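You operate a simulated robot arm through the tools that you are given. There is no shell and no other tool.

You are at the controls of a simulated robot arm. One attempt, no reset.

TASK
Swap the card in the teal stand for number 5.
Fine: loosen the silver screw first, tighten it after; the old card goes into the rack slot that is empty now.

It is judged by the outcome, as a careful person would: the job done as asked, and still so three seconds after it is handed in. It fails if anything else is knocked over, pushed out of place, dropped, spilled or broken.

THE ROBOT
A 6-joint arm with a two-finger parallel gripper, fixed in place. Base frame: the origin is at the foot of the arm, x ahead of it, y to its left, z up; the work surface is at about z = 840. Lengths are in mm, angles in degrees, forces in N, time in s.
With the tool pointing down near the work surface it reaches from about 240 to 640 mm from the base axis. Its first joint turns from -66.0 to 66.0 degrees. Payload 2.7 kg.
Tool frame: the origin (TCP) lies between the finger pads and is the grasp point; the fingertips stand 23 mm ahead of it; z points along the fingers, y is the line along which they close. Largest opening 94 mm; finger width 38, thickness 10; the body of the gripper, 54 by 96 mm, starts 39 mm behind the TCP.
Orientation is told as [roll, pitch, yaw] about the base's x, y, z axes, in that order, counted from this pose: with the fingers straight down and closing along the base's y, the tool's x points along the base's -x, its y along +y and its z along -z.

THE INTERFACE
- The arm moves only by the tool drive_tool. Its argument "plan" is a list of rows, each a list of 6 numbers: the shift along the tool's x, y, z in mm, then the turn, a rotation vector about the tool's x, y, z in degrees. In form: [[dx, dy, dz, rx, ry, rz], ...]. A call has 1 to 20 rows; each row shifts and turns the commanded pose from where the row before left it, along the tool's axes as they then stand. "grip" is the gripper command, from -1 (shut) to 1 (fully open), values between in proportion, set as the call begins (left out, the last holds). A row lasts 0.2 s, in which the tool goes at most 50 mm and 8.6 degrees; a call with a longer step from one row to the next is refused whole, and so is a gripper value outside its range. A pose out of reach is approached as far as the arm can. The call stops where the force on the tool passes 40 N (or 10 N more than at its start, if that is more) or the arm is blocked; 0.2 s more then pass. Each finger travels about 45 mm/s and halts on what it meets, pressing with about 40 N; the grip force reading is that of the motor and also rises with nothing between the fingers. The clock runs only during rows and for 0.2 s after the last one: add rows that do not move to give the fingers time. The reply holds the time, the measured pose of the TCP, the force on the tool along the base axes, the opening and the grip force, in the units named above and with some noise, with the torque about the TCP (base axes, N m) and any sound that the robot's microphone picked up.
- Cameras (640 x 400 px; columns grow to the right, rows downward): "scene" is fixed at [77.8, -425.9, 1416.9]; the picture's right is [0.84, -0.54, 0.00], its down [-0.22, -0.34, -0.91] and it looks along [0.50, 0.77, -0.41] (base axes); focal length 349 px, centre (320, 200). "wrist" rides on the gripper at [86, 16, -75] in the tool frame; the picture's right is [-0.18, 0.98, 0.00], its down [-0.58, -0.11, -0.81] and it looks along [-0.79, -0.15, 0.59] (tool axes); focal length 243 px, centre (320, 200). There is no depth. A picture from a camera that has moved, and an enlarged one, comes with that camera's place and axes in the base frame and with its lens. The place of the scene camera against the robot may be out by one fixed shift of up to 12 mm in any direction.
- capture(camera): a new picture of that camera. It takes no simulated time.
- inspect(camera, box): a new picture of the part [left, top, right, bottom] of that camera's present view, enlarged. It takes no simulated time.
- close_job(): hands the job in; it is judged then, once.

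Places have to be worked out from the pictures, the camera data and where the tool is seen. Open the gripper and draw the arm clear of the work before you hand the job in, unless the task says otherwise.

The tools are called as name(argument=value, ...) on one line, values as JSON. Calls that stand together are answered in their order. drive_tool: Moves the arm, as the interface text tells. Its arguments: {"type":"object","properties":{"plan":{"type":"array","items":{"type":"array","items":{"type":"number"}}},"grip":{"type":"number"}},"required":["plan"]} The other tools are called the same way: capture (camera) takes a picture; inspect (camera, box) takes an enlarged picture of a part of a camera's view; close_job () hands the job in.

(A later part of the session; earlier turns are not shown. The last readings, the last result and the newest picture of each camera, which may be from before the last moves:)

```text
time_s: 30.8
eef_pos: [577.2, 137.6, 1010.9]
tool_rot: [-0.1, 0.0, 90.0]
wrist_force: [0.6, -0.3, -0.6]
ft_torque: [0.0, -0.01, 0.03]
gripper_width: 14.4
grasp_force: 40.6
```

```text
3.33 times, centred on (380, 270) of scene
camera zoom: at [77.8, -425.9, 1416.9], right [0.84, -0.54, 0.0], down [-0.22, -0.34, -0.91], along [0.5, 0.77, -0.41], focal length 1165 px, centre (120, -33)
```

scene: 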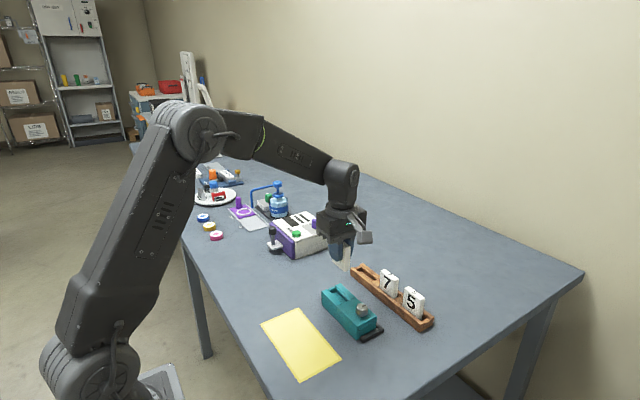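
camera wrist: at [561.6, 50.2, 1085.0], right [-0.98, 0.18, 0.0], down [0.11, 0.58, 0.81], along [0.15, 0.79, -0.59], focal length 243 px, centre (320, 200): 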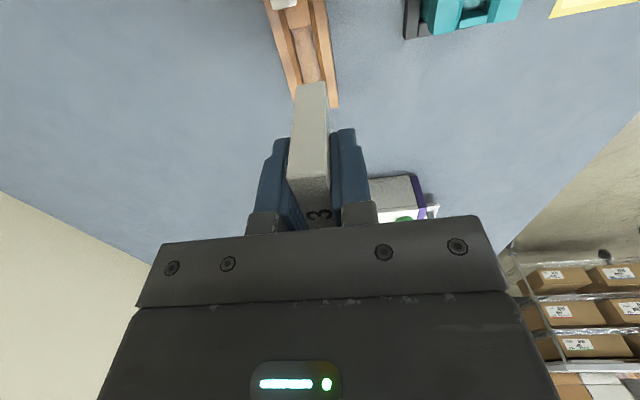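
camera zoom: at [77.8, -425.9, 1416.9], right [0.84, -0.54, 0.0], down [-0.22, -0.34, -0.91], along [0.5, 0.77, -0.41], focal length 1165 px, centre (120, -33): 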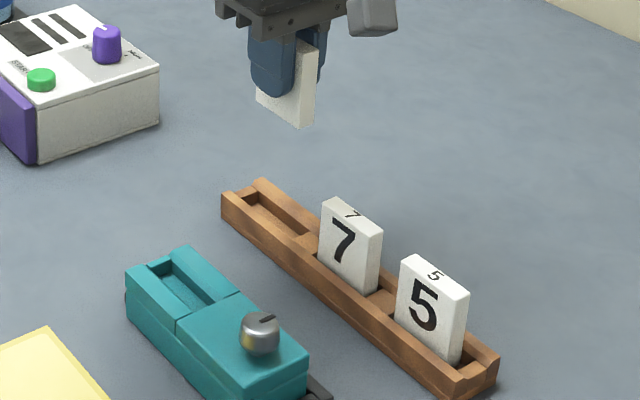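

Estimated from the views:
- **Rack:** walls at x≈570–613, top z≈862.
- **Empty slot:** a tapered trough centred at about x 591.5, y 150.

I'll move above it and lower to about z 960 (card bottom ≈915), then check alignment.

drive_tool(plan=[[-6.7, -7, 0, 0, 0, 0], [-6.7, -7, 0, 0, 0, 0], [0, 0, 20, 0, 0, 0], [0, 0, 20, 0, 0, 0], [0, 0, 10, 0, 0, 0], [0, 0, 0, 0, 0, 0], [0, 0, 0, 0, 0, 0]])

capture(camera="wrist")

inspect(camera="wrist", box=[220, 0, 420, 140])

inspect(camera="scene", box=[320, 220, 440, 310])

```text
time_s: 32.4
eef_pos: [590.2, 152.6, 955.8]
tool_rot: [0.0, 0.1, 90.1]
wrist_force: [0.0, -0.7, -0.7]
ft_torque: [-0.02, 0.02, 0.0]
gripper_width: 14.3
grasp_force: 40.1
```

```text
taken
camera wrist: at [575.0, 65.8, 1031.2], right [-0.98, 0.18, 0.0], down [0.11, 0.58, 0.81], along [0.15, 0.79, -0.59], focal length 243 px, centre (320, 200)
```

wrist: 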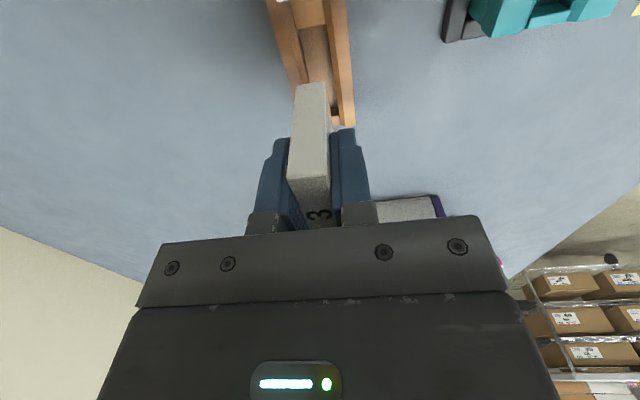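

```text
2.86 times, centred on (320, 70) of wrist
camera zoom: at [575.0, 65.8, 1031.2], right [-0.98, 0.18, 0.0], down [0.11, 0.58, 0.81], along [0.15, 0.79, -0.59], focal length 693 px, centre (320, 571)
```

zoom: 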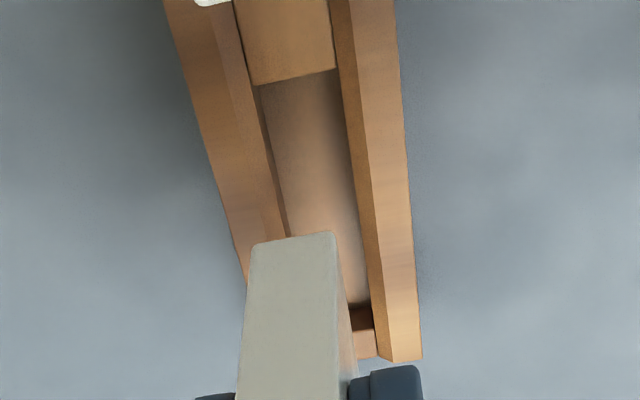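

```text
4.44 times, centred on (380, 265) of scene
camera zoom: at [77.8, -425.9, 1416.9], right [0.84, -0.54, 0.0], down [-0.22, -0.34, -0.91], along [0.5, 0.77, -0.41], focal length 1553 px, centre (53, -89)
```

zoom: 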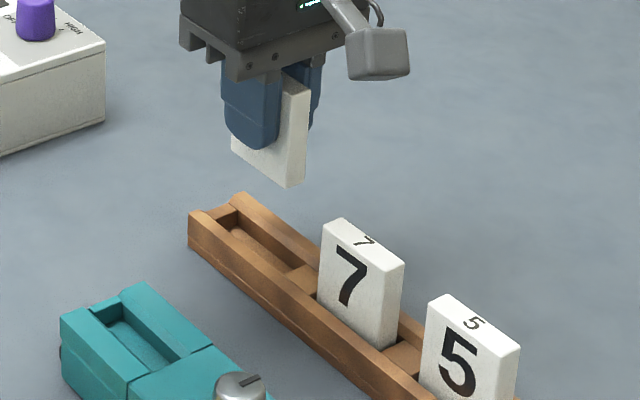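

The card's bottom is centred over the trough in x (≈591.5) and within a couple of mm in y. I'll lower it into the slot, slowing near the entry.

drive_tool(plan=[[0, 0, 15, 0, 0, 0], [0, 0, 15, 0, 0, 0], [0, 0, 10, 0, 0, 0], [0, 0, 5, 0, 0, 0], [0, 0, 4, 0, 0, 0], [0, 0, 3, 0, 0, 0], [0, 0, 0, 0, 0, 0]])

inspect(camera="wrist", box=[220, 0, 420, 140])

inspect(camera="scene", box=[320, 220, 440, 310])

```text
time_s: 34.0
eef_pos: [590.9, 153.5, 903.9]
tool_rot: [0.1, 0.1, 90.0]
wrist_force: [-0.3, 0.6, -0.7]
ft_torque: [0.01, 0.01, -0.03]
gripper_width: 14.1
grasp_force: 39.7
```

```text
2.86 times, centred on (320, 70) of wrist
camera zoom: at [575.0, 65.6, 978.5], right [-0.98, 0.18, 0.0], down [0.11, 0.58, 0.81], along [0.15, 0.79, -0.59], focal length 693 px, centre (320, 571)
```

zoom: 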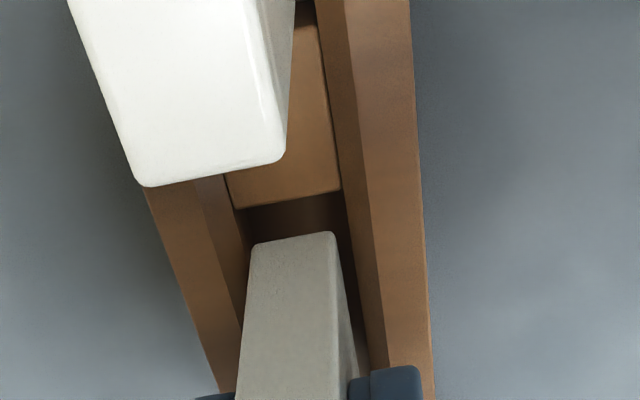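

```text
4.44 times, centred on (380, 265) of scene
camera zoom: at [77.8, -425.9, 1416.9], right [0.84, -0.54, 0.0], down [-0.22, -0.34, -0.91], along [0.5, 0.77, -0.41], focal length 1553 px, centre (53, -89)
```

zoom: 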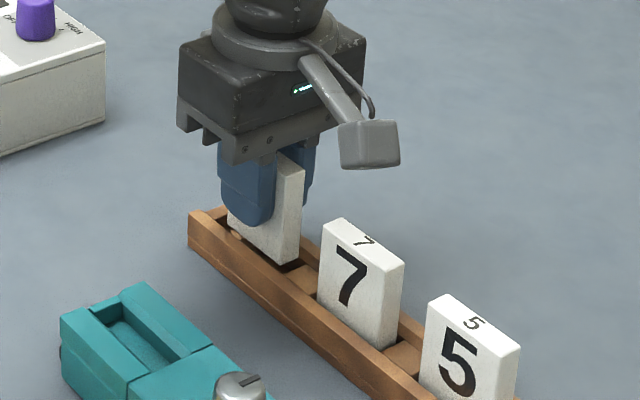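

The card is entering the trough cleanly with no force. I'll continue in small steps to feel for the floor.

drive_tool(plan=[[0, 0, 2, 0, 0, 0], [0, 0, 2, 0, 0, 0], [0, 0, 2, 0, 0, 0], [0, 0, 0, 0, 0, 0]])

inspect(camera="scene", box=[320, 220, 440, 310])

```text
time_s: 35.0
eef_pos: [590.6, 153.9, 898.7]
tool_rot: [0.0, 0.0, 90.0]
wrist_force: [-0.1, -0.3, -0.3]
ft_torque: [0.05, -0.01, 0.0]
gripper_width: 14.3
grasp_force: 40.6
```

```text
4.44 times, centred on (380, 265) of scene
camera zoom: at [77.8, -425.9, 1416.9], right [0.84, -0.54, 0.0], down [-0.22, -0.34, -0.91], along [0.5, 0.77, -0.41], focal length 1553 px, centre (53, -89)
```

zoom: 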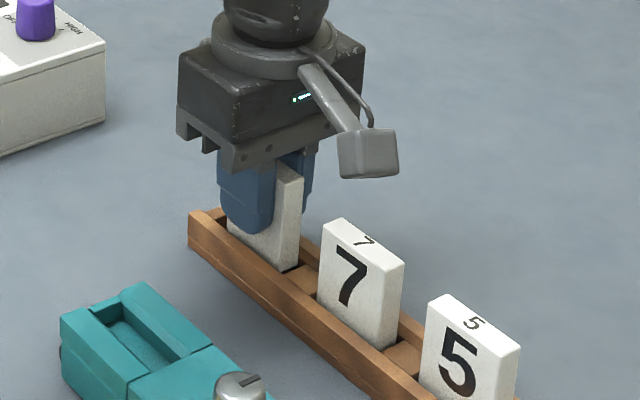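

Still no contact, so I'll keep lowering in smaller steps.

drive_tool(plan=[[0, 0, 1.5, 0, 0, 0], [0, 0, 1.5, 0, 0, 0], [0, 0, 1, 0, 0, 0], [0, 0, 0, 0, 0, 0]])

inspect(camera="wrist", box=[220, 0, 420, 140])

```text
time_s: 36.0
eef_pos: [588.9, 154.6, 893.7]
tool_rot: [0.0, -0.1, 90.0]
wrist_force: [0.6, 0.3, -0.5]
ft_torque: [0.02, 0.03, 0.0]
gripper_width: 14.4
grasp_force: 40.5
```

```text
2.86 times, centred on (320, 70) of wrist
camera zoom: at [573.9, 66.4, 968.0], right [-0.98, 0.18, 0.0], down [0.11, 0.58, 0.81], along [0.15, 0.79, -0.59], focal length 693 px, centre (320, 571)
```

zoom: 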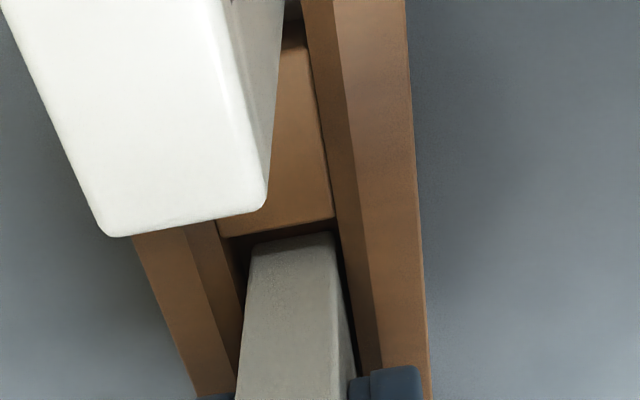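

The card sits between the walls with gaps on both sides. I'll continue down until it touches.

drive_tool(plan=[[0, 0, 1, 0, 0, 0], [0, 0, 1, 0, 0, 0], [0, 0, 1, 0, 0, 0], [0, 0, 0, 0, 0, 0]])

inspect(camera="scene", box=[320, 220, 440, 310])

```text
time_s: 37.0
eef_pos: [589.9, 154.4, 890.6]
tool_rot: [0.0, 0.0, 90.0]
wrist_force: [-0.9, -0.2, 0.9]
ft_torque: [0.01, 0.01, 0.01]
gripper_width: 14.1
grasp_force: 39.7
```

```text
4.44 times, centred on (380, 265) of scene
camera zoom: at [77.8, -425.9, 1416.9], right [0.84, -0.54, 0.0], down [-0.22, -0.34, -0.91], along [0.5, 0.77, -0.41], focal length 1553 px, centre (53, -89)
```

zoom: 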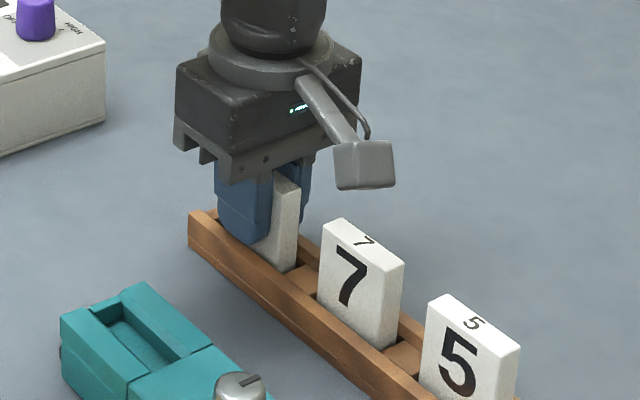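

There is a slight rise in upward force, so I'll make a couple more small steps.

drive_tool(plan=[[0, 0, 0.7, 0, 0, 0], [0, 0, 0.7, 0, 0, 0], [0, 0, 0, 0, 0, 0]])

```text
time_s: 37.8
eef_pos: [591.6, 153.7, 890.6]
tool_rot: [-0.1, 0.0, 90.0]
wrist_force: [-2.9, 1.8, 9.2]
ft_torque: [-0.03, 0.15, -0.02]
gripper_width: 14.1
grasp_force: 40.2
```

There is 9 N of contact at z≈890.6, which puts the card top at about 906, level with the other cards. It is seated on the slot floor, so I'll release and rise.

drive_tool(plan=[[0, 0, 0, 0, 0, 0], [0, 0, 0, 0, 0, 0], [0, 0, 0, 0, 0, 0], [0, 0, 0, 0, 0, 0]], grip=-0.1)

drive_tool(plan=[[0, 0, -10, 0, 0, 0], [0, 0, -25, 0, 0, 0], [0, 0, -30, 0, 0, 0], [0, 0, -35, 0, 0, 0], [0, 0, 0, 0, 0, 0]])

inspect(camera="scene", box=[300, 210, 460, 330])

capture(camera="wrist")

```text
time_s: 38.8
eef_pos: [590.2, 153.6, 889.7]
tool_rot: [0.0, 0.1, 90.0]
wrist_force: [-0.2, -0.6, 0.5]
ft_torque: [0.01, 0.01, 0.0]
gripper_width: 42.3
grasp_force: 0.1
```

```text
time_s: 40.0
eef_pos: [590.1, 152.6, 989.3]
tool_rot: [-0.1, 0.0, 90.0]
wrist_force: [-0.5, 0.4, -0.5]
ft_torque: [-0.03, 0.0, 0.0]
gripper_width: 42.0
grasp_force: 0.0
```

```text
3.33 times, centred on (380, 270) of scene
camera zoom: at [77.8, -425.9, 1416.9], right [0.84, -0.54, 0.0], down [-0.22, -0.34, -0.91], along [0.5, 0.77, -0.41], focal length 1165 px, centre (120, -33)
```

zoom: 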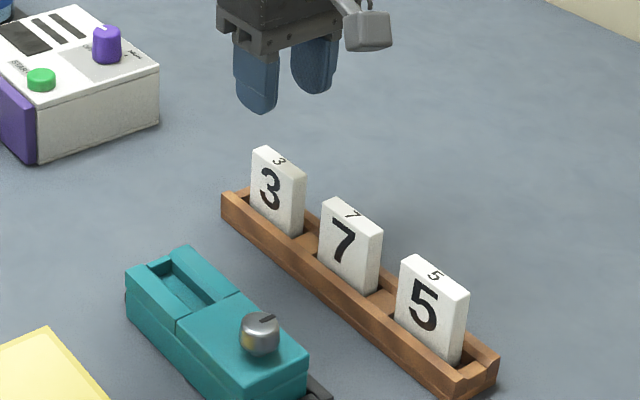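

```text
taken
camera wrist: at [574.9, 65.5, 1063.2], right [-0.98, 0.18, 0.0], down [0.11, 0.58, 0.81], along [0.15, 0.79, -0.59], focal length 243 px, centre (320, 200)
```

wrist: 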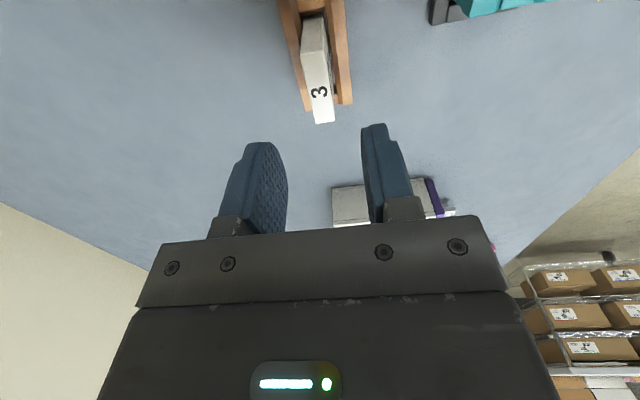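

Card 3 stands upright in the slot. Next is card 5 at about (591, −8): I'll move over it and take a look.

drive_tool(plan=[[40, 0, 0, 0, 0, 0], [40, 0, 0, 0, 0, 0], [40, 0, 0, 0, 0, 0], [40, 0, 0, 0, 0, 0], [0, 0, 0, 0, 0, 0], [0, 0, 0, 0, 0, 0]])

capture(camera="wrist")

inspect(camera="wrist", box=[220, 0, 420, 140])

inspect(camera="scene", box=[340, 230, 460, 320])

```text
time_s: 41.4
eef_pos: [592.2, -6.8, 991.4]
tool_rot: [0.0, 0.0, 90.0]
wrist_force: [0.6, -0.2, -0.4]
ft_torque: [-0.03, 0.01, 0.01]
gripper_width: 42.3
grasp_force: 0.0
```

```text
taken
camera wrist: at [576.0, -93.7, 1065.6], right [-0.98, 0.18, 0.0], down [0.11, 0.58, 0.81], along [0.15, 0.79, -0.59], focal length 243 px, centre (320, 200)
```

wrist: 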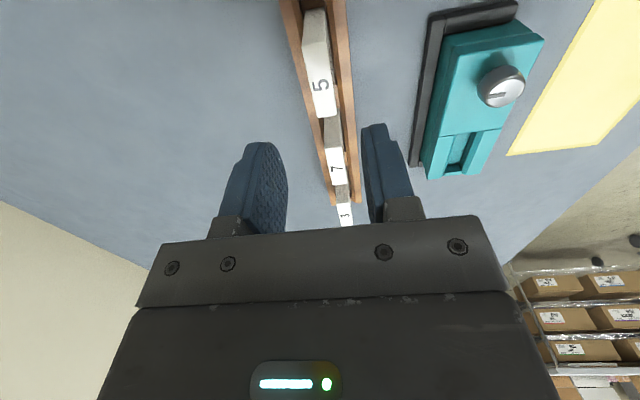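

```text
2.86 times, centred on (320, 70) of wrist
camera zoom: at [576.0, -93.7, 1065.6], right [-0.98, 0.18, 0.0], down [0.11, 0.58, 0.81], along [0.15, 0.79, -0.59], focal length 693 px, centre (320, 571)
```

zoom: 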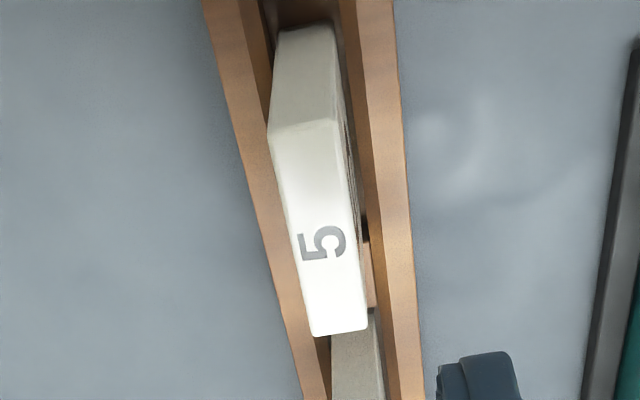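

```text
4.44 times, centred on (400, 275) of scene
camera zoom: at [77.8, -425.9, 1416.9], right [0.84, -0.54, 0.0], down [-0.22, -0.34, -0.91], along [0.5, 0.77, -0.41], focal length 1553 px, centre (-36, -133)
```

zoom: 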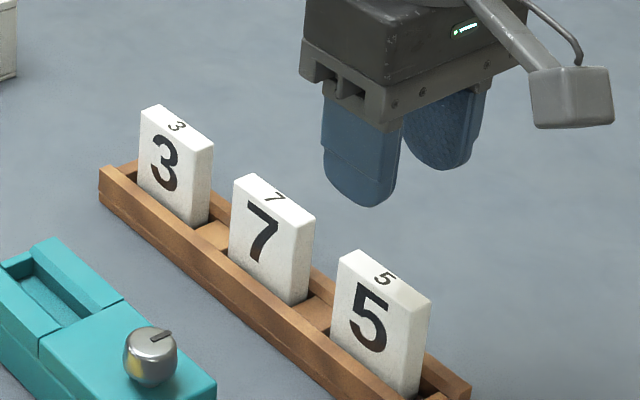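

Card 5 is centred at (591.3, −9) with its top at z≈906. I'll descend to TCP z≈893.

drive_tool(plan=[[2.2, 0.9, 20, 0, 0, 0], [0, 0, 30, 0, 0, 0], [0, 0, 25, 0, 0, 0], [0, 0, 15, 0, 0, 0], [0, 0, 7, 0, 0, 0], [0, 0, 0, 0, 0, 0]])

capture(camera="wrist")

inspect(camera="scene", box=[340, 230, 460, 320])

```text
time_s: 42.8
eef_pos: [590.8, -9.3, 893.4]
tool_rot: [0.0, 0.1, 90.0]
wrist_force: [-0.5, 0.1, -0.1]
ft_torque: [0.02, 0.01, -0.01]
gripper_width: 42.4
grasp_force: 0.1
```

```text
taken
camera wrist: at [575.5, -96.7, 967.4], right [-0.98, 0.18, 0.0], down [0.11, 0.58, 0.81], along [0.15, 0.79, -0.59], focal length 243 px, centre (320, 200)
```

wrist: 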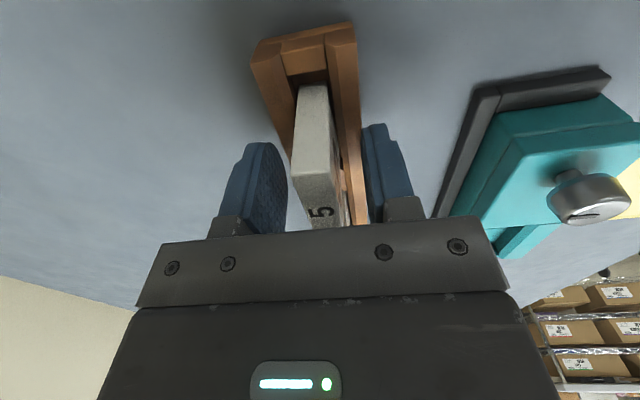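

```text
4.44 times, centred on (400, 275) of scene
camera zoom: at [77.8, -425.9, 1416.9], right [0.84, -0.54, 0.0], down [-0.22, -0.34, -0.91], along [0.5, 0.77, -0.41], focal length 1553 px, centre (-36, -133)
```

zoom: 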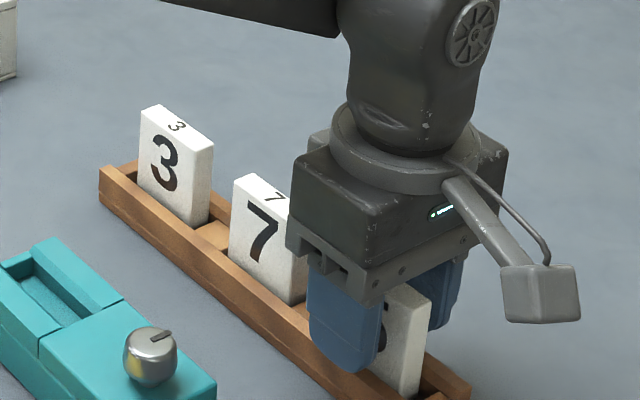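

The fingers straddle card 5 with no contact force. I'll close, then lift gently to test.

drive_tool(plan=[[0, 0, 0, 0, 0, 0], [0, 0, 0, 0, 0, 0], [0, 0, 0, 0, 0, 0], [0, 0, 0, 0, 0, 0]], grip=-1)

drive_tool(plan=[[0, 0, -4, 0, 0, 0], [0, 0, -10, 0, 0, 0], [0, 0, -20, 0, 0, 0], [0, 0, -30, 0, 0, 0], [0, 0, -30, 0, 0, 0], [0, 0, -20, 0, 0, 0], [0, 0, 0, 0, 0, 0]])

inspect(camera="scene", box=[300, 210, 460, 330])

capture(camera="wrist")

```text
time_s: 43.8
eef_pos: [592.5, -9.1, 894.3]
tool_rot: [0.1, 0.0, 90.1]
wrist_force: [0.5, -0.2, 0.3]
ft_torque: [-0.02, 0.0, 0.01]
gripper_width: 14.2
grasp_force: 39.8
```

```text
time_s: 45.4
eef_pos: [589.1, -10.5, 1008.2]
tool_rot: [0.0, 0.0, 89.9]
wrist_force: [0.4, 0.1, -0.2]
ft_torque: [0.03, -0.01, -0.01]
gripper_width: 14.2
grasp_force: 40.4
```

```text
3.33 times, centred on (380, 270) of scene
camera zoom: at [77.8, -425.9, 1416.9], right [0.84, -0.54, 0.0], down [-0.22, -0.34, -0.91], along [0.5, 0.77, -0.41], focal length 1165 px, centre (120, -33)
```

zoom: 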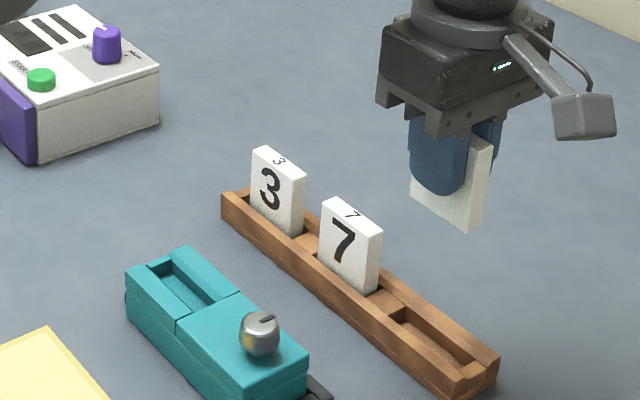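

```text
taken
camera wrist: at [573.6, -97.7, 1083.1], right [-0.98, 0.18, 0.0], down [0.11, 0.58, 0.81], along [0.15, 0.79, -0.59], focal length 243 px, centre (320, 200)
```

wrist: 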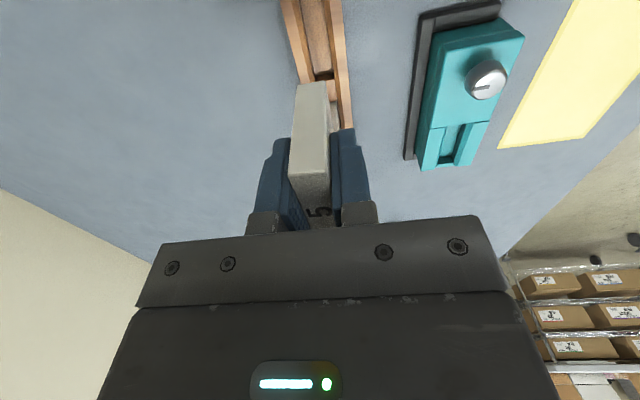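

Card 5 is lifted cleanly. I'll carry it above the stand slot at (466, 104).

drive_tool(plan=[[-22.7, 24.9, 0, 0, 0, 0], [-22.7, 24.9, 0, 0, 0, 0], [-22.7, 24.9, 0, 0, 0, 0], [-22.7, 24.9, 0, 0, 0, 0], [-22.7, 24.9, 0, 0, 0, 0], [0, 0, 20, 0, 0, 0], [0, 0, 20, 0, 0, 0], [0, 0, 0, 0, 0, 0], [0, 0, 0, 0, 0, 0]])

capture(camera="wrist")

inspect(camera="wrist", box=[220, 0, 420, 140])

inspect(camera="scene", box=[300, 210, 460, 330])

```text
time_s: 47.4
eef_pos: [464.9, 104.0, 968.2]
tool_rot: [0.0, 0.0, 90.0]
wrist_force: [0.2, -0.1, 0.1]
ft_torque: [0.01, 0.01, 0.03]
gripper_width: 14.1
grasp_force: 40.0
```

```text
taken
camera wrist: at [449.0, 16.3, 1042.8], right [-0.98, 0.18, 0.0], down [0.11, 0.58, 0.81], along [0.15, 0.79, -0.59], focal length 243 px, centre (320, 200)
```

wrist: 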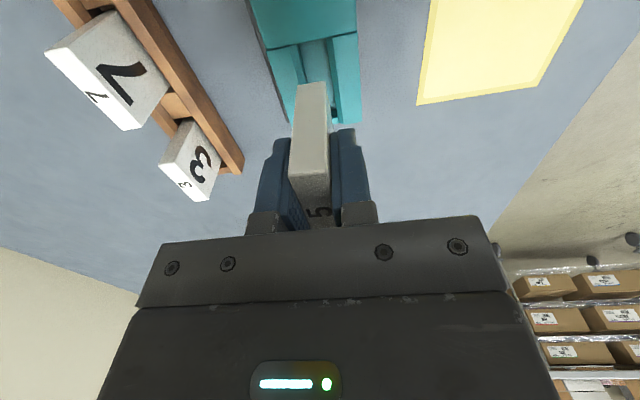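

```text
2.86 times, centred on (320, 70) of wrist
camera zoom: at [449.0, 16.3, 1042.8], right [-0.98, 0.18, 0.0], down [0.11, 0.58, 0.81], along [0.15, 0.79, -0.59], focal length 693 px, centre (320, 571)
```

zoom: 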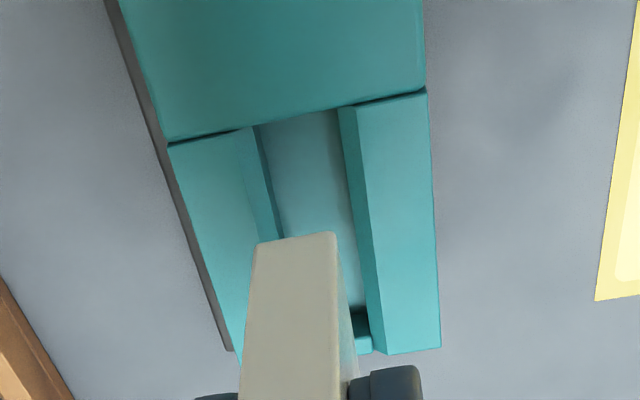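

```text
3.33 times, centred on (380, 270) of scene
camera zoom: at [77.8, -425.9, 1416.9], right [0.84, -0.54, 0.0], down [-0.22, -0.34, -0.91], along [0.5, 0.77, -0.41], focal length 1165 px, centre (120, -33)
```

zoom: 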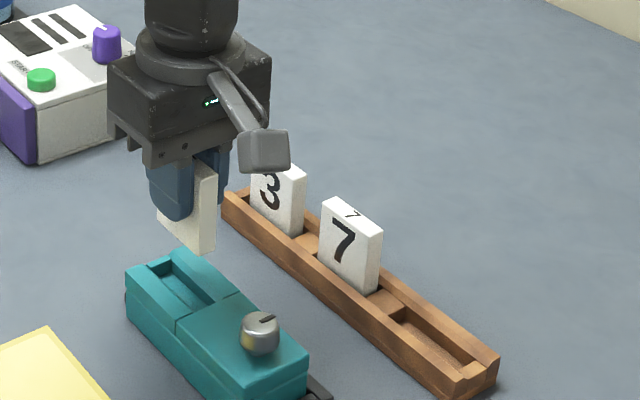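

The slot floor spans x≈457–476, y≈75–133, and the card bottom is centred at about (466, 104). I'll lower it, slowing at the entry.

drive_tool(plan=[[0, 0, 15, 0, 0, 0], [0, 0, 12, 0, 0, 0], [0, 0, 6, 0, 0, 0], [0, 0, 4, 0, 0, 0], [0, 0, 4, 0, 0, 0], [0, 0, 3, 0, 0, 0], [0, 0, 3, 0, 0, 0], [0, 0, 0, 0, 0, 0]])

inspect(camera="wrist", box=[220, 0, 420, 140])

inspect(camera="scene", box=[300, 240, 420, 330])

```text
time_s: 49.2
eef_pos: [463.0, 103.9, 921.3]
tool_rot: [0.0, 0.0, 90.1]
wrist_force: [-0.3, 0.1, -1.3]
ft_torque: [-0.01, 0.0, 0.01]
gripper_width: 14.4
grasp_force: 40.3
```

```text
2.86 times, centred on (320, 70) of wrist
camera zoom: at [447.9, 16.9, 995.2], right [-0.98, 0.18, 0.0], down [0.11, 0.58, 0.81], along [0.15, 0.79, -0.59], focal length 693 px, centre (320, 571)
```

zoom: 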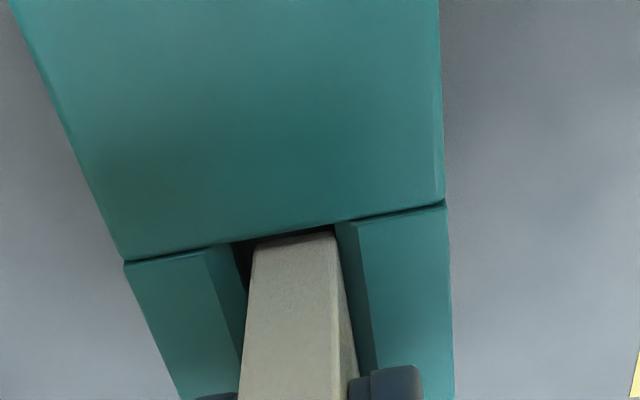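

```text
4.44 times, centred on (360, 285) of scene
camera zoom: at [77.8, -425.9, 1416.9], right [0.84, -0.54, 0.0], down [-0.22, -0.34, -0.91], along [0.5, 0.77, -0.41], focal length 1553 px, centre (142, -178)
```

zoom: 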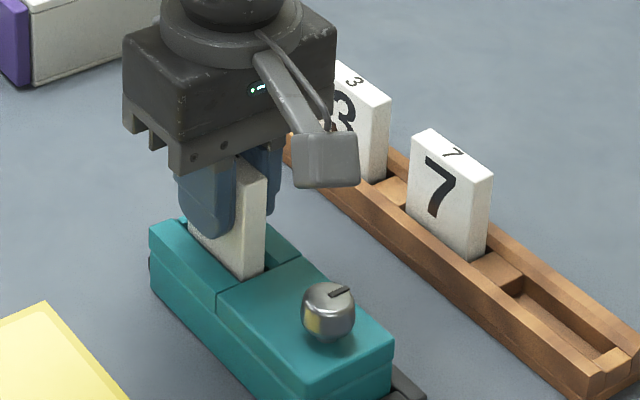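

The card has entered the slot but sits nearer the −x jaw. I'll shift +1.5 mm in x and lower gently to the floor.

drive_tool(plan=[[0, -1.5, 0, 0, 0, 0], [0, 0, 1.5, 0, 0, 0], [0, 0, 1.5, 0, 0, 0], [0, 0, 1.5, 0, 0, 0], [0, 0, 1, 0, 0, 0], [0, 0, 0, 0, 0, 0]])

inspect(camera="wrist", box=[220, 0, 420, 140])

```text
time_s: 50.6
eef_pos: [465.4, 103.9, 914.9]
tool_rot: [0.1, -0.1, 90.0]
wrist_force: [-0.2, -0.5, 0.0]
ft_torque: [0.01, 0.01, -0.01]
gripper_width: 14.2
grasp_force: 39.3
```

```text
2.86 times, centred on (320, 70) of wrist
camera zoom: at [450.7, 17.1, 989.2], right [-0.98, 0.18, 0.0], down [0.11, 0.58, 0.81], along [0.15, 0.79, -0.59], focal length 693 px, centre (320, 571)
```

zoom: 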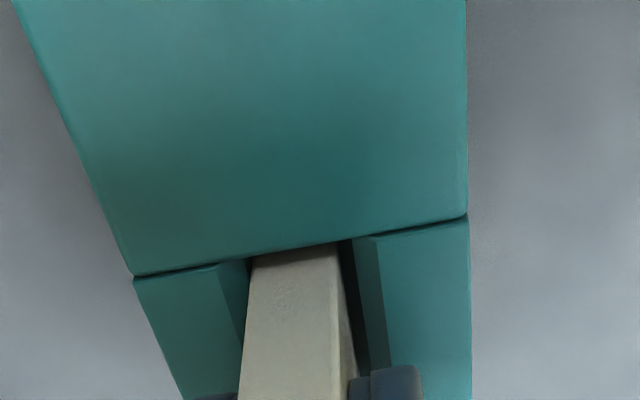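

The card is now centred near x≈466. I'll continue down in sub-mm steps to make contact with the floor.

drive_tool(plan=[[0, 0.4, 0.8, 0, 0, 0], [0, 0, 0.8, 0, 0, 0], [0, 0, 0.8, 0, 0, 0], [0, 0, 0, 0, 0, 0]])

```text
time_s: 51.6
eef_pos: [465.7, 103.8, 912.8]
tool_rot: [-0.2, 0.1, 90.1]
wrist_force: [-0.7, -3.8, 11.9]
ft_torque: [-0.23, 0.02, 0.04]
gripper_width: 14.2
grasp_force: 40.2
```

There is about 12 N of contact at z≈913, matching the expected floor height (≈914), so card 5 is seated. I'll release and rise.

drive_tool(plan=[[0, 0, -0.7, 0, 0, 0], [0, 0, 0, 0, 0, 0], [0, 0, 0, 0, 0, 0], [0, 0, 0, 0, 0, 0], [0, 0, 0, 0, 0, 0]], grip=-0.1)

drive_tool(plan=[[0, 0, -10, 0, 0, 0], [0, 0, -20, 0, 0, 0], [0, 0, -30, 0, 0, 0], [0, 0, -15, 0, 0, 0], [0, 0, 0, 0, 0, 0]])

inspect(camera="wrist", box=[220, 20, 420, 160])

inspect(camera="scene", box=[300, 240, 460, 360])

```text
time_s: 52.8
eef_pos: [464.7, 104.5, 913.2]
tool_rot: [-0.1, -0.1, 89.9]
wrist_force: [-0.6, 0.1, 0.0]
ft_torque: [0.01, -0.01, 0.01]
gripper_width: 42.2
grasp_force: 0.0
```

```text
time_s: 54.0
eef_pos: [465.4, 102.7, 989.7]
tool_rot: [0.0, 0.0, 90.0]
wrist_force: [-1.0, -0.2, -1.0]
ft_torque: [0.0, 0.03, -0.01]
gripper_width: 42.2
grasp_force: 0.0
```

```text
2.86 times, centred on (320, 90) of wrist
camera zoom: at [448.7, 15.2, 1063.6], right [-0.98, 0.18, 0.0], down [0.11, 0.58, 0.81], along [0.15, 0.79, -0.59], focal length 693 px, centre (320, 514)
```

zoom: 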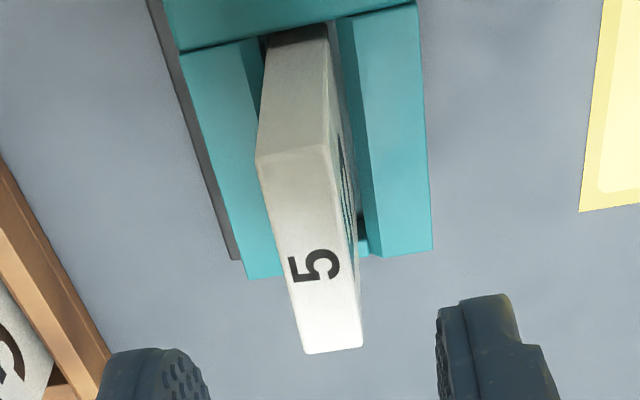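

```text
3.33 times, centred on (380, 300) of scene
camera zoom: at [77.8, -425.9, 1416.9], right [0.84, -0.54, 0.0], down [-0.22, -0.34, -0.91], along [0.5, 0.77, -0.41], focal length 1165 px, centre (120, -133)
```

zoom: 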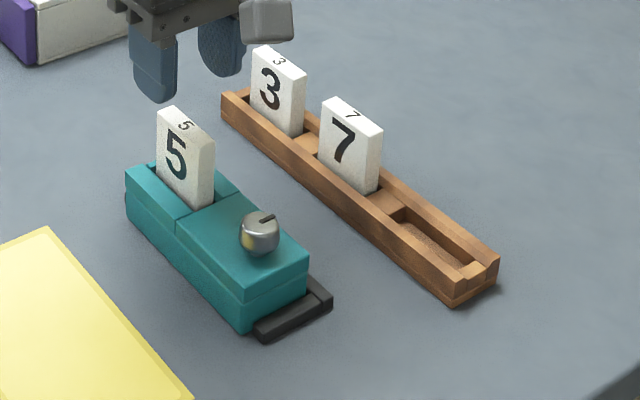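

Card 5 now stands in the teal stand and card 3 is in the previously empty slot. Next I'll move over the knob at yaw 90 to tighten it.

drive_tool(plan=[[27, 0, 0, 0, 0, 0], [27, 0, 0, 0, 0, 0], [27.4, -0.6, 0, 0, 0, 0], [0, 0, 15, 0, 0, 0], [0, 0, 0, 0, 0, 0], [0, 0, 0, 0, 0, 0]], grip=0)

capture(camera="wrist")

inspect(camera="wrist", box=[220, 40, 420, 180])

```text
time_s: 55.4
eef_pos: [466.8, 22.3, 973.1]
tool_rot: [0.0, 0.0, 90.1]
wrist_force: [0.2, 0.5, 0.0]
ft_torque: [0.0, 0.0, -0.01]
gripper_width: 46.7
grasp_force: 0.0
```

```text
taken
camera wrist: at [450.9, -66.0, 1047.8], right [-0.98, 0.18, 0.0], down [0.11, 0.58, 0.81], along [0.15, 0.79, -0.59], focal length 243 px, centre (320, 200)
```

wrist: 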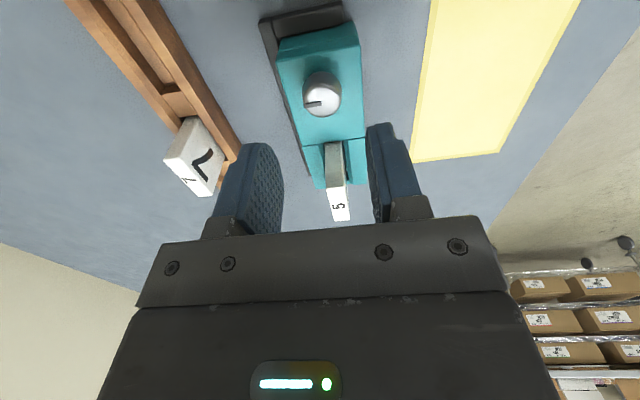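

```text
2.86 times, centred on (320, 110) of wrist
camera zoom: at [450.9, -66.0, 1047.8], right [-0.98, 0.18, 0.0], down [0.11, 0.58, 0.81], along [0.15, 0.79, -0.59], focal length 693 px, centre (320, 457)
```

zoom: 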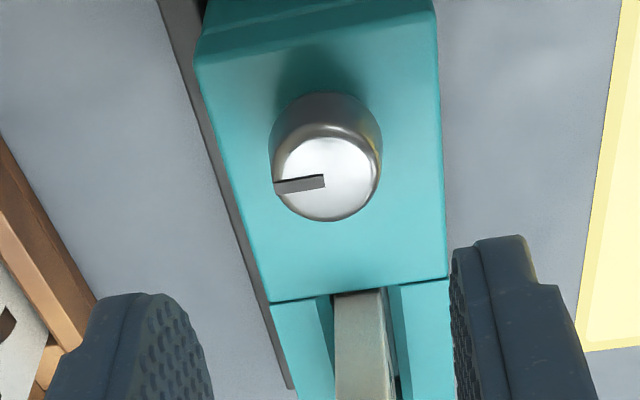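

The knob centre reads (465.9, 21.5) and the indicator points to about +x. I'll correct 0.8 mm in x, descend to z≈908, and grip.

drive_tool(plan=[[0, 0.8, 20, 0, 0, 0], [0, 0, 25, 0, 0, 0], [0, 0, 15, 0, 0, 0], [0, 0, 5, 0, 0, 0], [0, 0, 0, 0, 0, 0]])

capture(camera="wrist")

```text
time_s: 56.6
eef_pos: [467.0, 23.1, 911.3]
tool_rot: [0.0, 0.0, 90.1]
wrist_force: [0.5, 0.0, 0.2]
ft_torque: [0.03, -0.01, -0.01]
gripper_width: 47.1
grasp_force: 0.0
```

```text
taken
camera wrist: at [450.4, -64.2, 984.0], right [-0.98, 0.18, 0.0], down [0.11, 0.58, 0.81], along [0.15, 0.79, -0.59], focal length 243 px, centre (320, 200)
```

wrist: 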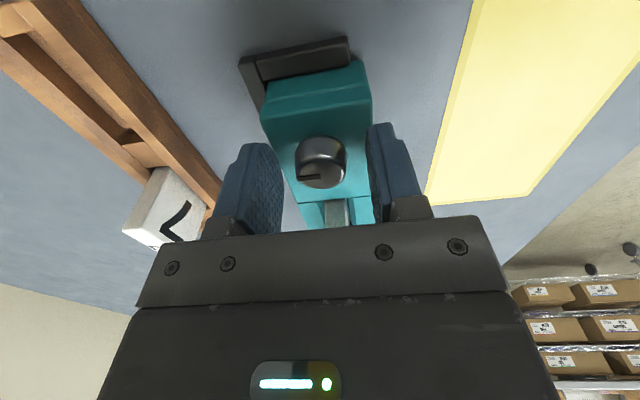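

I'm slightly off-centre, so I'll nudge −1 mm in y and x, go 2 mm lower, and then close on the knob.

drive_tool(plan=[[1.0, 0.6, 2, 0, 0, 0], [0, 0, 0, 0, 0, 0]])

drive_tool(plan=[[0, 0, 0, 0, 0, 0], [0, 0, 0, 0, 0, 0], [0, 0, 0, 0, 0, 0], [0, 0, 0, 0, 0, 0]], grip=-1)

inspect(camera="scene", box=[300, 240, 420, 330])

inspect(camera="wrist", box=[220, 80, 420, 220])

```text
time_s: 57.2
eef_pos: [465.3, 23.7, 907.4]
tool_rot: [0.0, 0.0, 90.1]
wrist_force: [-0.8, -0.1, -0.5]
ft_torque: [0.0, -0.02, 0.03]
gripper_width: 47.1
grasp_force: 0.1
```

```text
time_s: 58.2
eef_pos: [465.4, 23.0, 908.0]
tool_rot: [0.1, 0.1, 89.9]
wrist_force: [1.2, -0.8, -0.4]
ft_torque: [0.03, -0.01, -0.01]
gripper_width: 25.6
grasp_force: 40.1
```

```text
4.44 times, centred on (360, 285) of scene
camera zoom: at [77.8, -425.9, 1416.9], right [0.84, -0.54, 0.0], down [-0.22, -0.34, -0.91], along [0.5, 0.77, -0.41], focal length 1553 px, centre (142, -178)
```

zoom: 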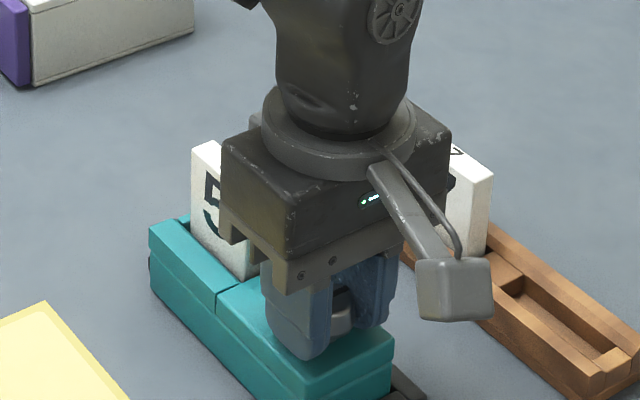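

```text
2.86 times, centred on (320, 150) of wrist
camera zoom: at [449.5, -64.6, 981.6], right [-0.98, 0.18, 0.0], down [0.11, 0.58, 0.81], along [0.15, 0.79, -0.59], focal length 693 px, centre (320, 343)
```

zoom: 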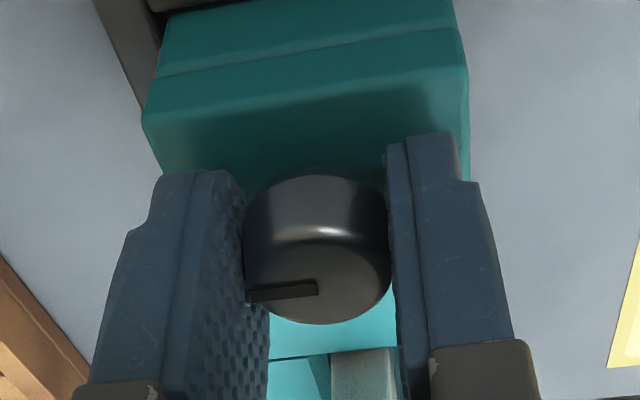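

The knob is gripped at 25.6 mm and centred. Now I'll turn it clockwise, 30° first.

drive_tool(plan=[[0, 0, 0, 0, 0, 6], [0, 0, 0, 0, 0, 6], [0, 0, 0, 0, 0, 6], [0, 0, 0, 0, 0, 6], [0, 0, 0, 0, 0, 6]])

inspect(camera="scene", box=[300, 240, 420, 330])

```text
time_s: 59.4
eef_pos: [465.0, 22.1, 906.8]
tool_rot: [0.0, -0.1, 59.9]
wrist_force: [2.3, -1.8, 7.3]
ft_torque: [-0.11, 0.07, 0.0]
gripper_width: 25.8
grasp_force: 40.2
```

```text
4.44 times, centred on (360, 285) of scene
camera zoom: at [77.8, -425.9, 1416.9], right [0.84, -0.54, 0.0], down [-0.22, -0.34, -0.91], along [0.5, 0.77, -0.41], focal length 1553 px, centre (142, -178)
```

zoom: 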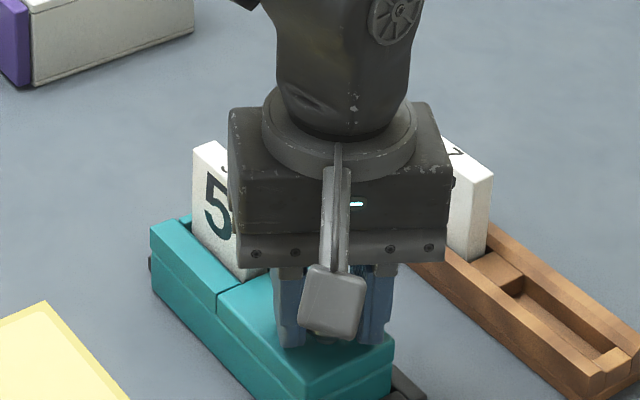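

It's turning smoothly with the stand unmoved and little side load. I'll continue another 30°, easing up slightly.

drive_tool(plan=[[0, 0, -0.4, 0, 0, 6], [0, 0, 0, 0, 0, 6], [0, 0, 0, 0, 0, 6], [0, 0, 0, 0, 0, 6], [0, 0, 0, 0, 0, 6]])

inspect(camera="scene", box=[300, 240, 420, 330])

capture(camera="wrist")

```text
time_s: 60.6
eef_pos: [465.5, 22.3, 906.6]
tool_rot: [0.0, -0.1, 30.0]
wrist_force: [-2.0, -3.8, 8.9]
ft_torque: [-0.12, 0.18, -0.02]
gripper_width: 25.6
grasp_force: 40.1
```

```text
4.44 times, centred on (360, 285) of scene
camera zoom: at [77.6, -426.0, 1416.9], right [0.84, -0.54, 0.0], down [-0.22, -0.34, -0.91], along [0.5, 0.77, -0.41], focal length 1553 px, centre (142, -178)
```

zoom: 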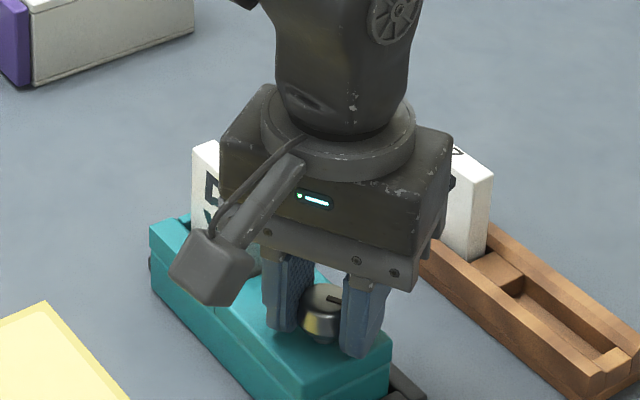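

```text
taken
camera wrist: at [382.1, -7.4, 981.6], right [-0.33, 0.94, 0.0], down [0.56, 0.2, 0.81], along [0.76, 0.27, -0.59], focal length 243 px, centre (320, 200)
```

wrist: 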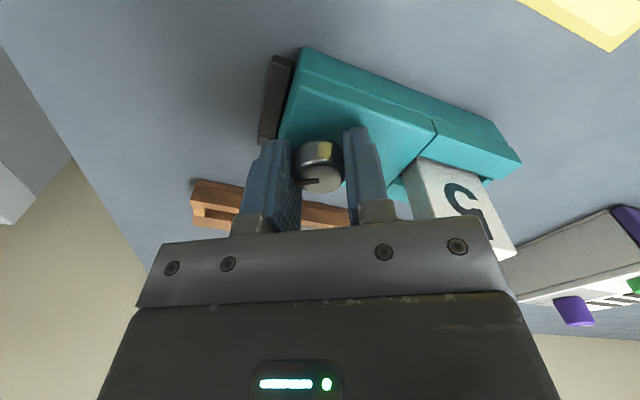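

It has turned 60° and the stand is still square. I estimate about 27° left, so I'll do 20° and then check the torque.

drive_tool(plan=[[0, 0, -0.4, 0, 0, 5], [0, 0, 0, 0, 0, 5], [0, 0, 0, 0, 0, 5], [0, 0, 0, 0, 0, 5]])

inspect(camera="scene", box=[300, 240, 460, 360])

```text
time_s: 61.6
eef_pos: [465.1, 22.1, 907.6]
tool_rot: [-0.1, 0.0, 10.0]
wrist_force: [-1.0, 1.5, 6.6]
ft_torque: [0.03, 0.06, 0.01]
gripper_width: 25.3
grasp_force: 40.0
```

```text
3.33 times, centred on (380, 300) of scene
camera zoom: at [77.7, -425.9, 1416.9], right [0.84, -0.54, 0.0], down [-0.22, -0.34, -0.91], along [0.5, 0.77, -0.41], focal length 1165 px, centre (120, -133)
```

zoom: 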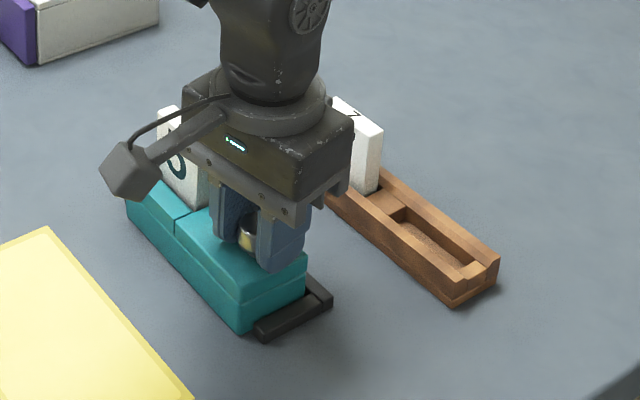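

The stand is still in place and no torque has built up yet. I'll continue in small increments.

drive_tool(plan=[[0, 0, 0, 0, 0, 2], [0, 0, 0, 0, 0, 2], [0, 0, 0, 0, 0, 1], [0, 0, 0, 0, 0, 0]])

inspect(camera="scene", box=[300, 240, 460, 360])

inspect(camera="wrist", box=[220, 80, 420, 220])

```text
time_s: 62.6
eef_pos: [465.8, 21.2, 907.0]
tool_rot: [0.0, 0.0, 5.0]
wrist_force: [0.7, 4.4, 10.4]
ft_torque: [0.03, 0.15, -0.01]
gripper_width: 25.7
grasp_force: 39.7
```

```text
3.33 times, centred on (380, 300) of scene
camera zoom: at [77.7, -425.8, 1416.9], right [0.84, -0.54, 0.0], down [-0.22, -0.34, -0.91], along [0.5, 0.77, -0.41], focal length 1165 px, centre (120, -133)
```

zoom: 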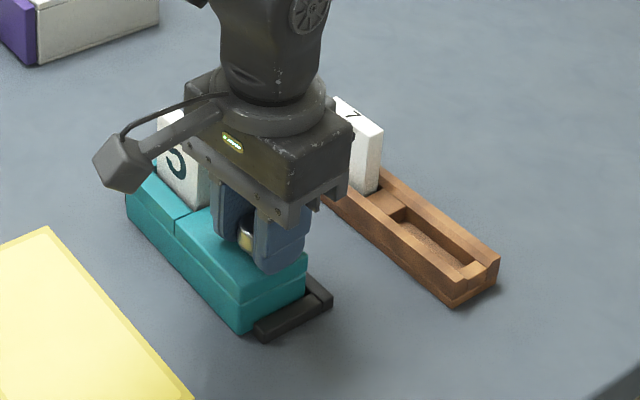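

```text
2.86 times, centred on (320, 150) of wrist
camera zoom: at [377.6, 29.8, 981.3], right [0.1, 1.0, 0.0], down [0.59, -0.06, 0.81], along [0.8, -0.08, -0.59], focal length 693 px, centre (320, 343)
```

zoom: 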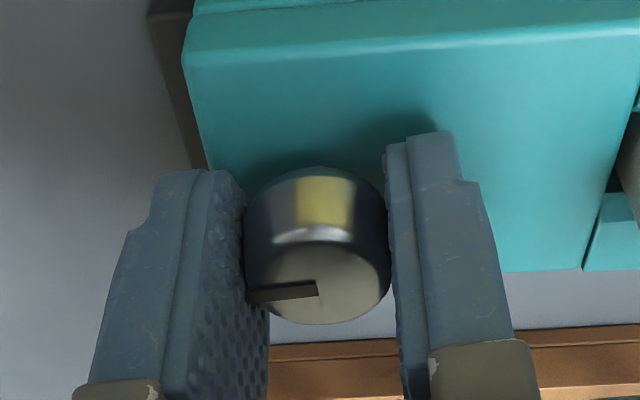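

The indicator is about 3–5° short of its original −y direction. I'll turn a bit further in 1° steps and watch for torque.

drive_tool(plan=[[0, 0, -0.4, 0, 0, 1], [0, 0, 0, 0, 0, 1], [0, 0, 0, 0, 0, 1], [0, 0, 0, 0, 0, 0]])

inspect(camera="scene", box=[300, 240, 460, 360])

inspect(camera="wrist", box=[220, 80, 420, 220])

```text
time_s: 63.6
eef_pos: [464.7, 21.9, 907.4]
tool_rot: [0.0, 0.1, 2.1]
wrist_force: [0.1, 1.7, -0.3]
ft_torque: [-0.02, -0.08, 0.0]
gripper_width: 25.4
grasp_force: 40.4
```

```text
3.33 times, centred on (380, 300) of scene
camera zoom: at [77.8, -425.9, 1416.9], right [0.84, -0.54, 0.0], down [-0.22, -0.34, -0.91], along [0.5, 0.77, -0.41], focal length 1165 px, centre (120, -133)
```

zoom: 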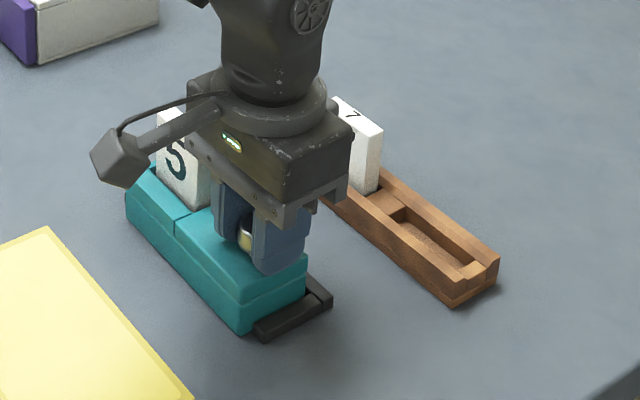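

```text
2.86 times, centred on (320, 150) of wrist
camera zoom: at [378.3, 33.7, 981.7], right [0.15, 0.99, 0.0], down [0.59, -0.09, 0.81], along [0.8, -0.12, -0.59], focal length 693 px, centre (320, 343)
```

zoom: 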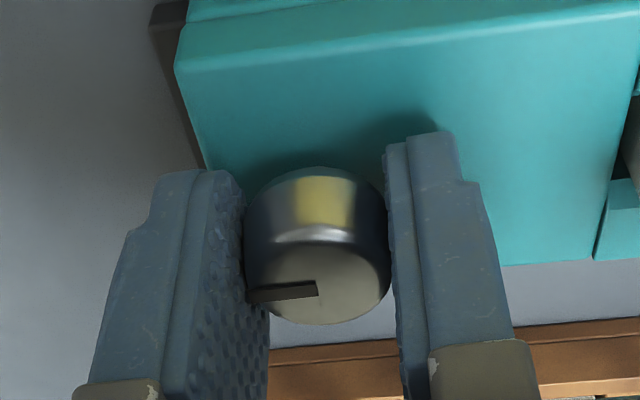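

There's still no resistance. I'll add 1° steps up to the original indicator direction.

drive_tool(plan=[[0, 0, 0, 0, 0, 1], [0, 0, 0, 0, 0, 1], [0, 0, 0, 0, 0, 0]])

inspect(camera="scene", box=[300, 240, 460, 360])

```text
time_s: 64.4
eef_pos: [464.2, 21.7, 908.2]
tool_rot: [-0.1, 0.1, 0.0]
wrist_force: [-0.4, 0.6, 0.2]
ft_torque: [-0.17, -0.01, -0.01]
gripper_width: 25.5
grasp_force: 39.5
```

```text
3.33 times, centred on (380, 300) of scene
camera zoom: at [77.9, -425.9, 1416.9], right [0.84, -0.54, 0.0], down [-0.22, -0.34, -0.91], along [0.5, 0.77, -0.41], focal length 1165 px, centre (120, -133)
```

zoom: 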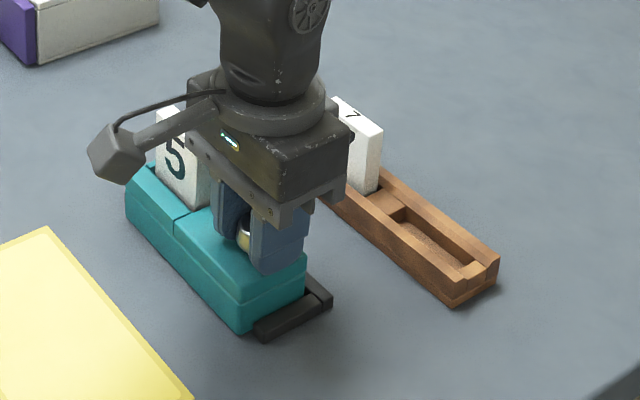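

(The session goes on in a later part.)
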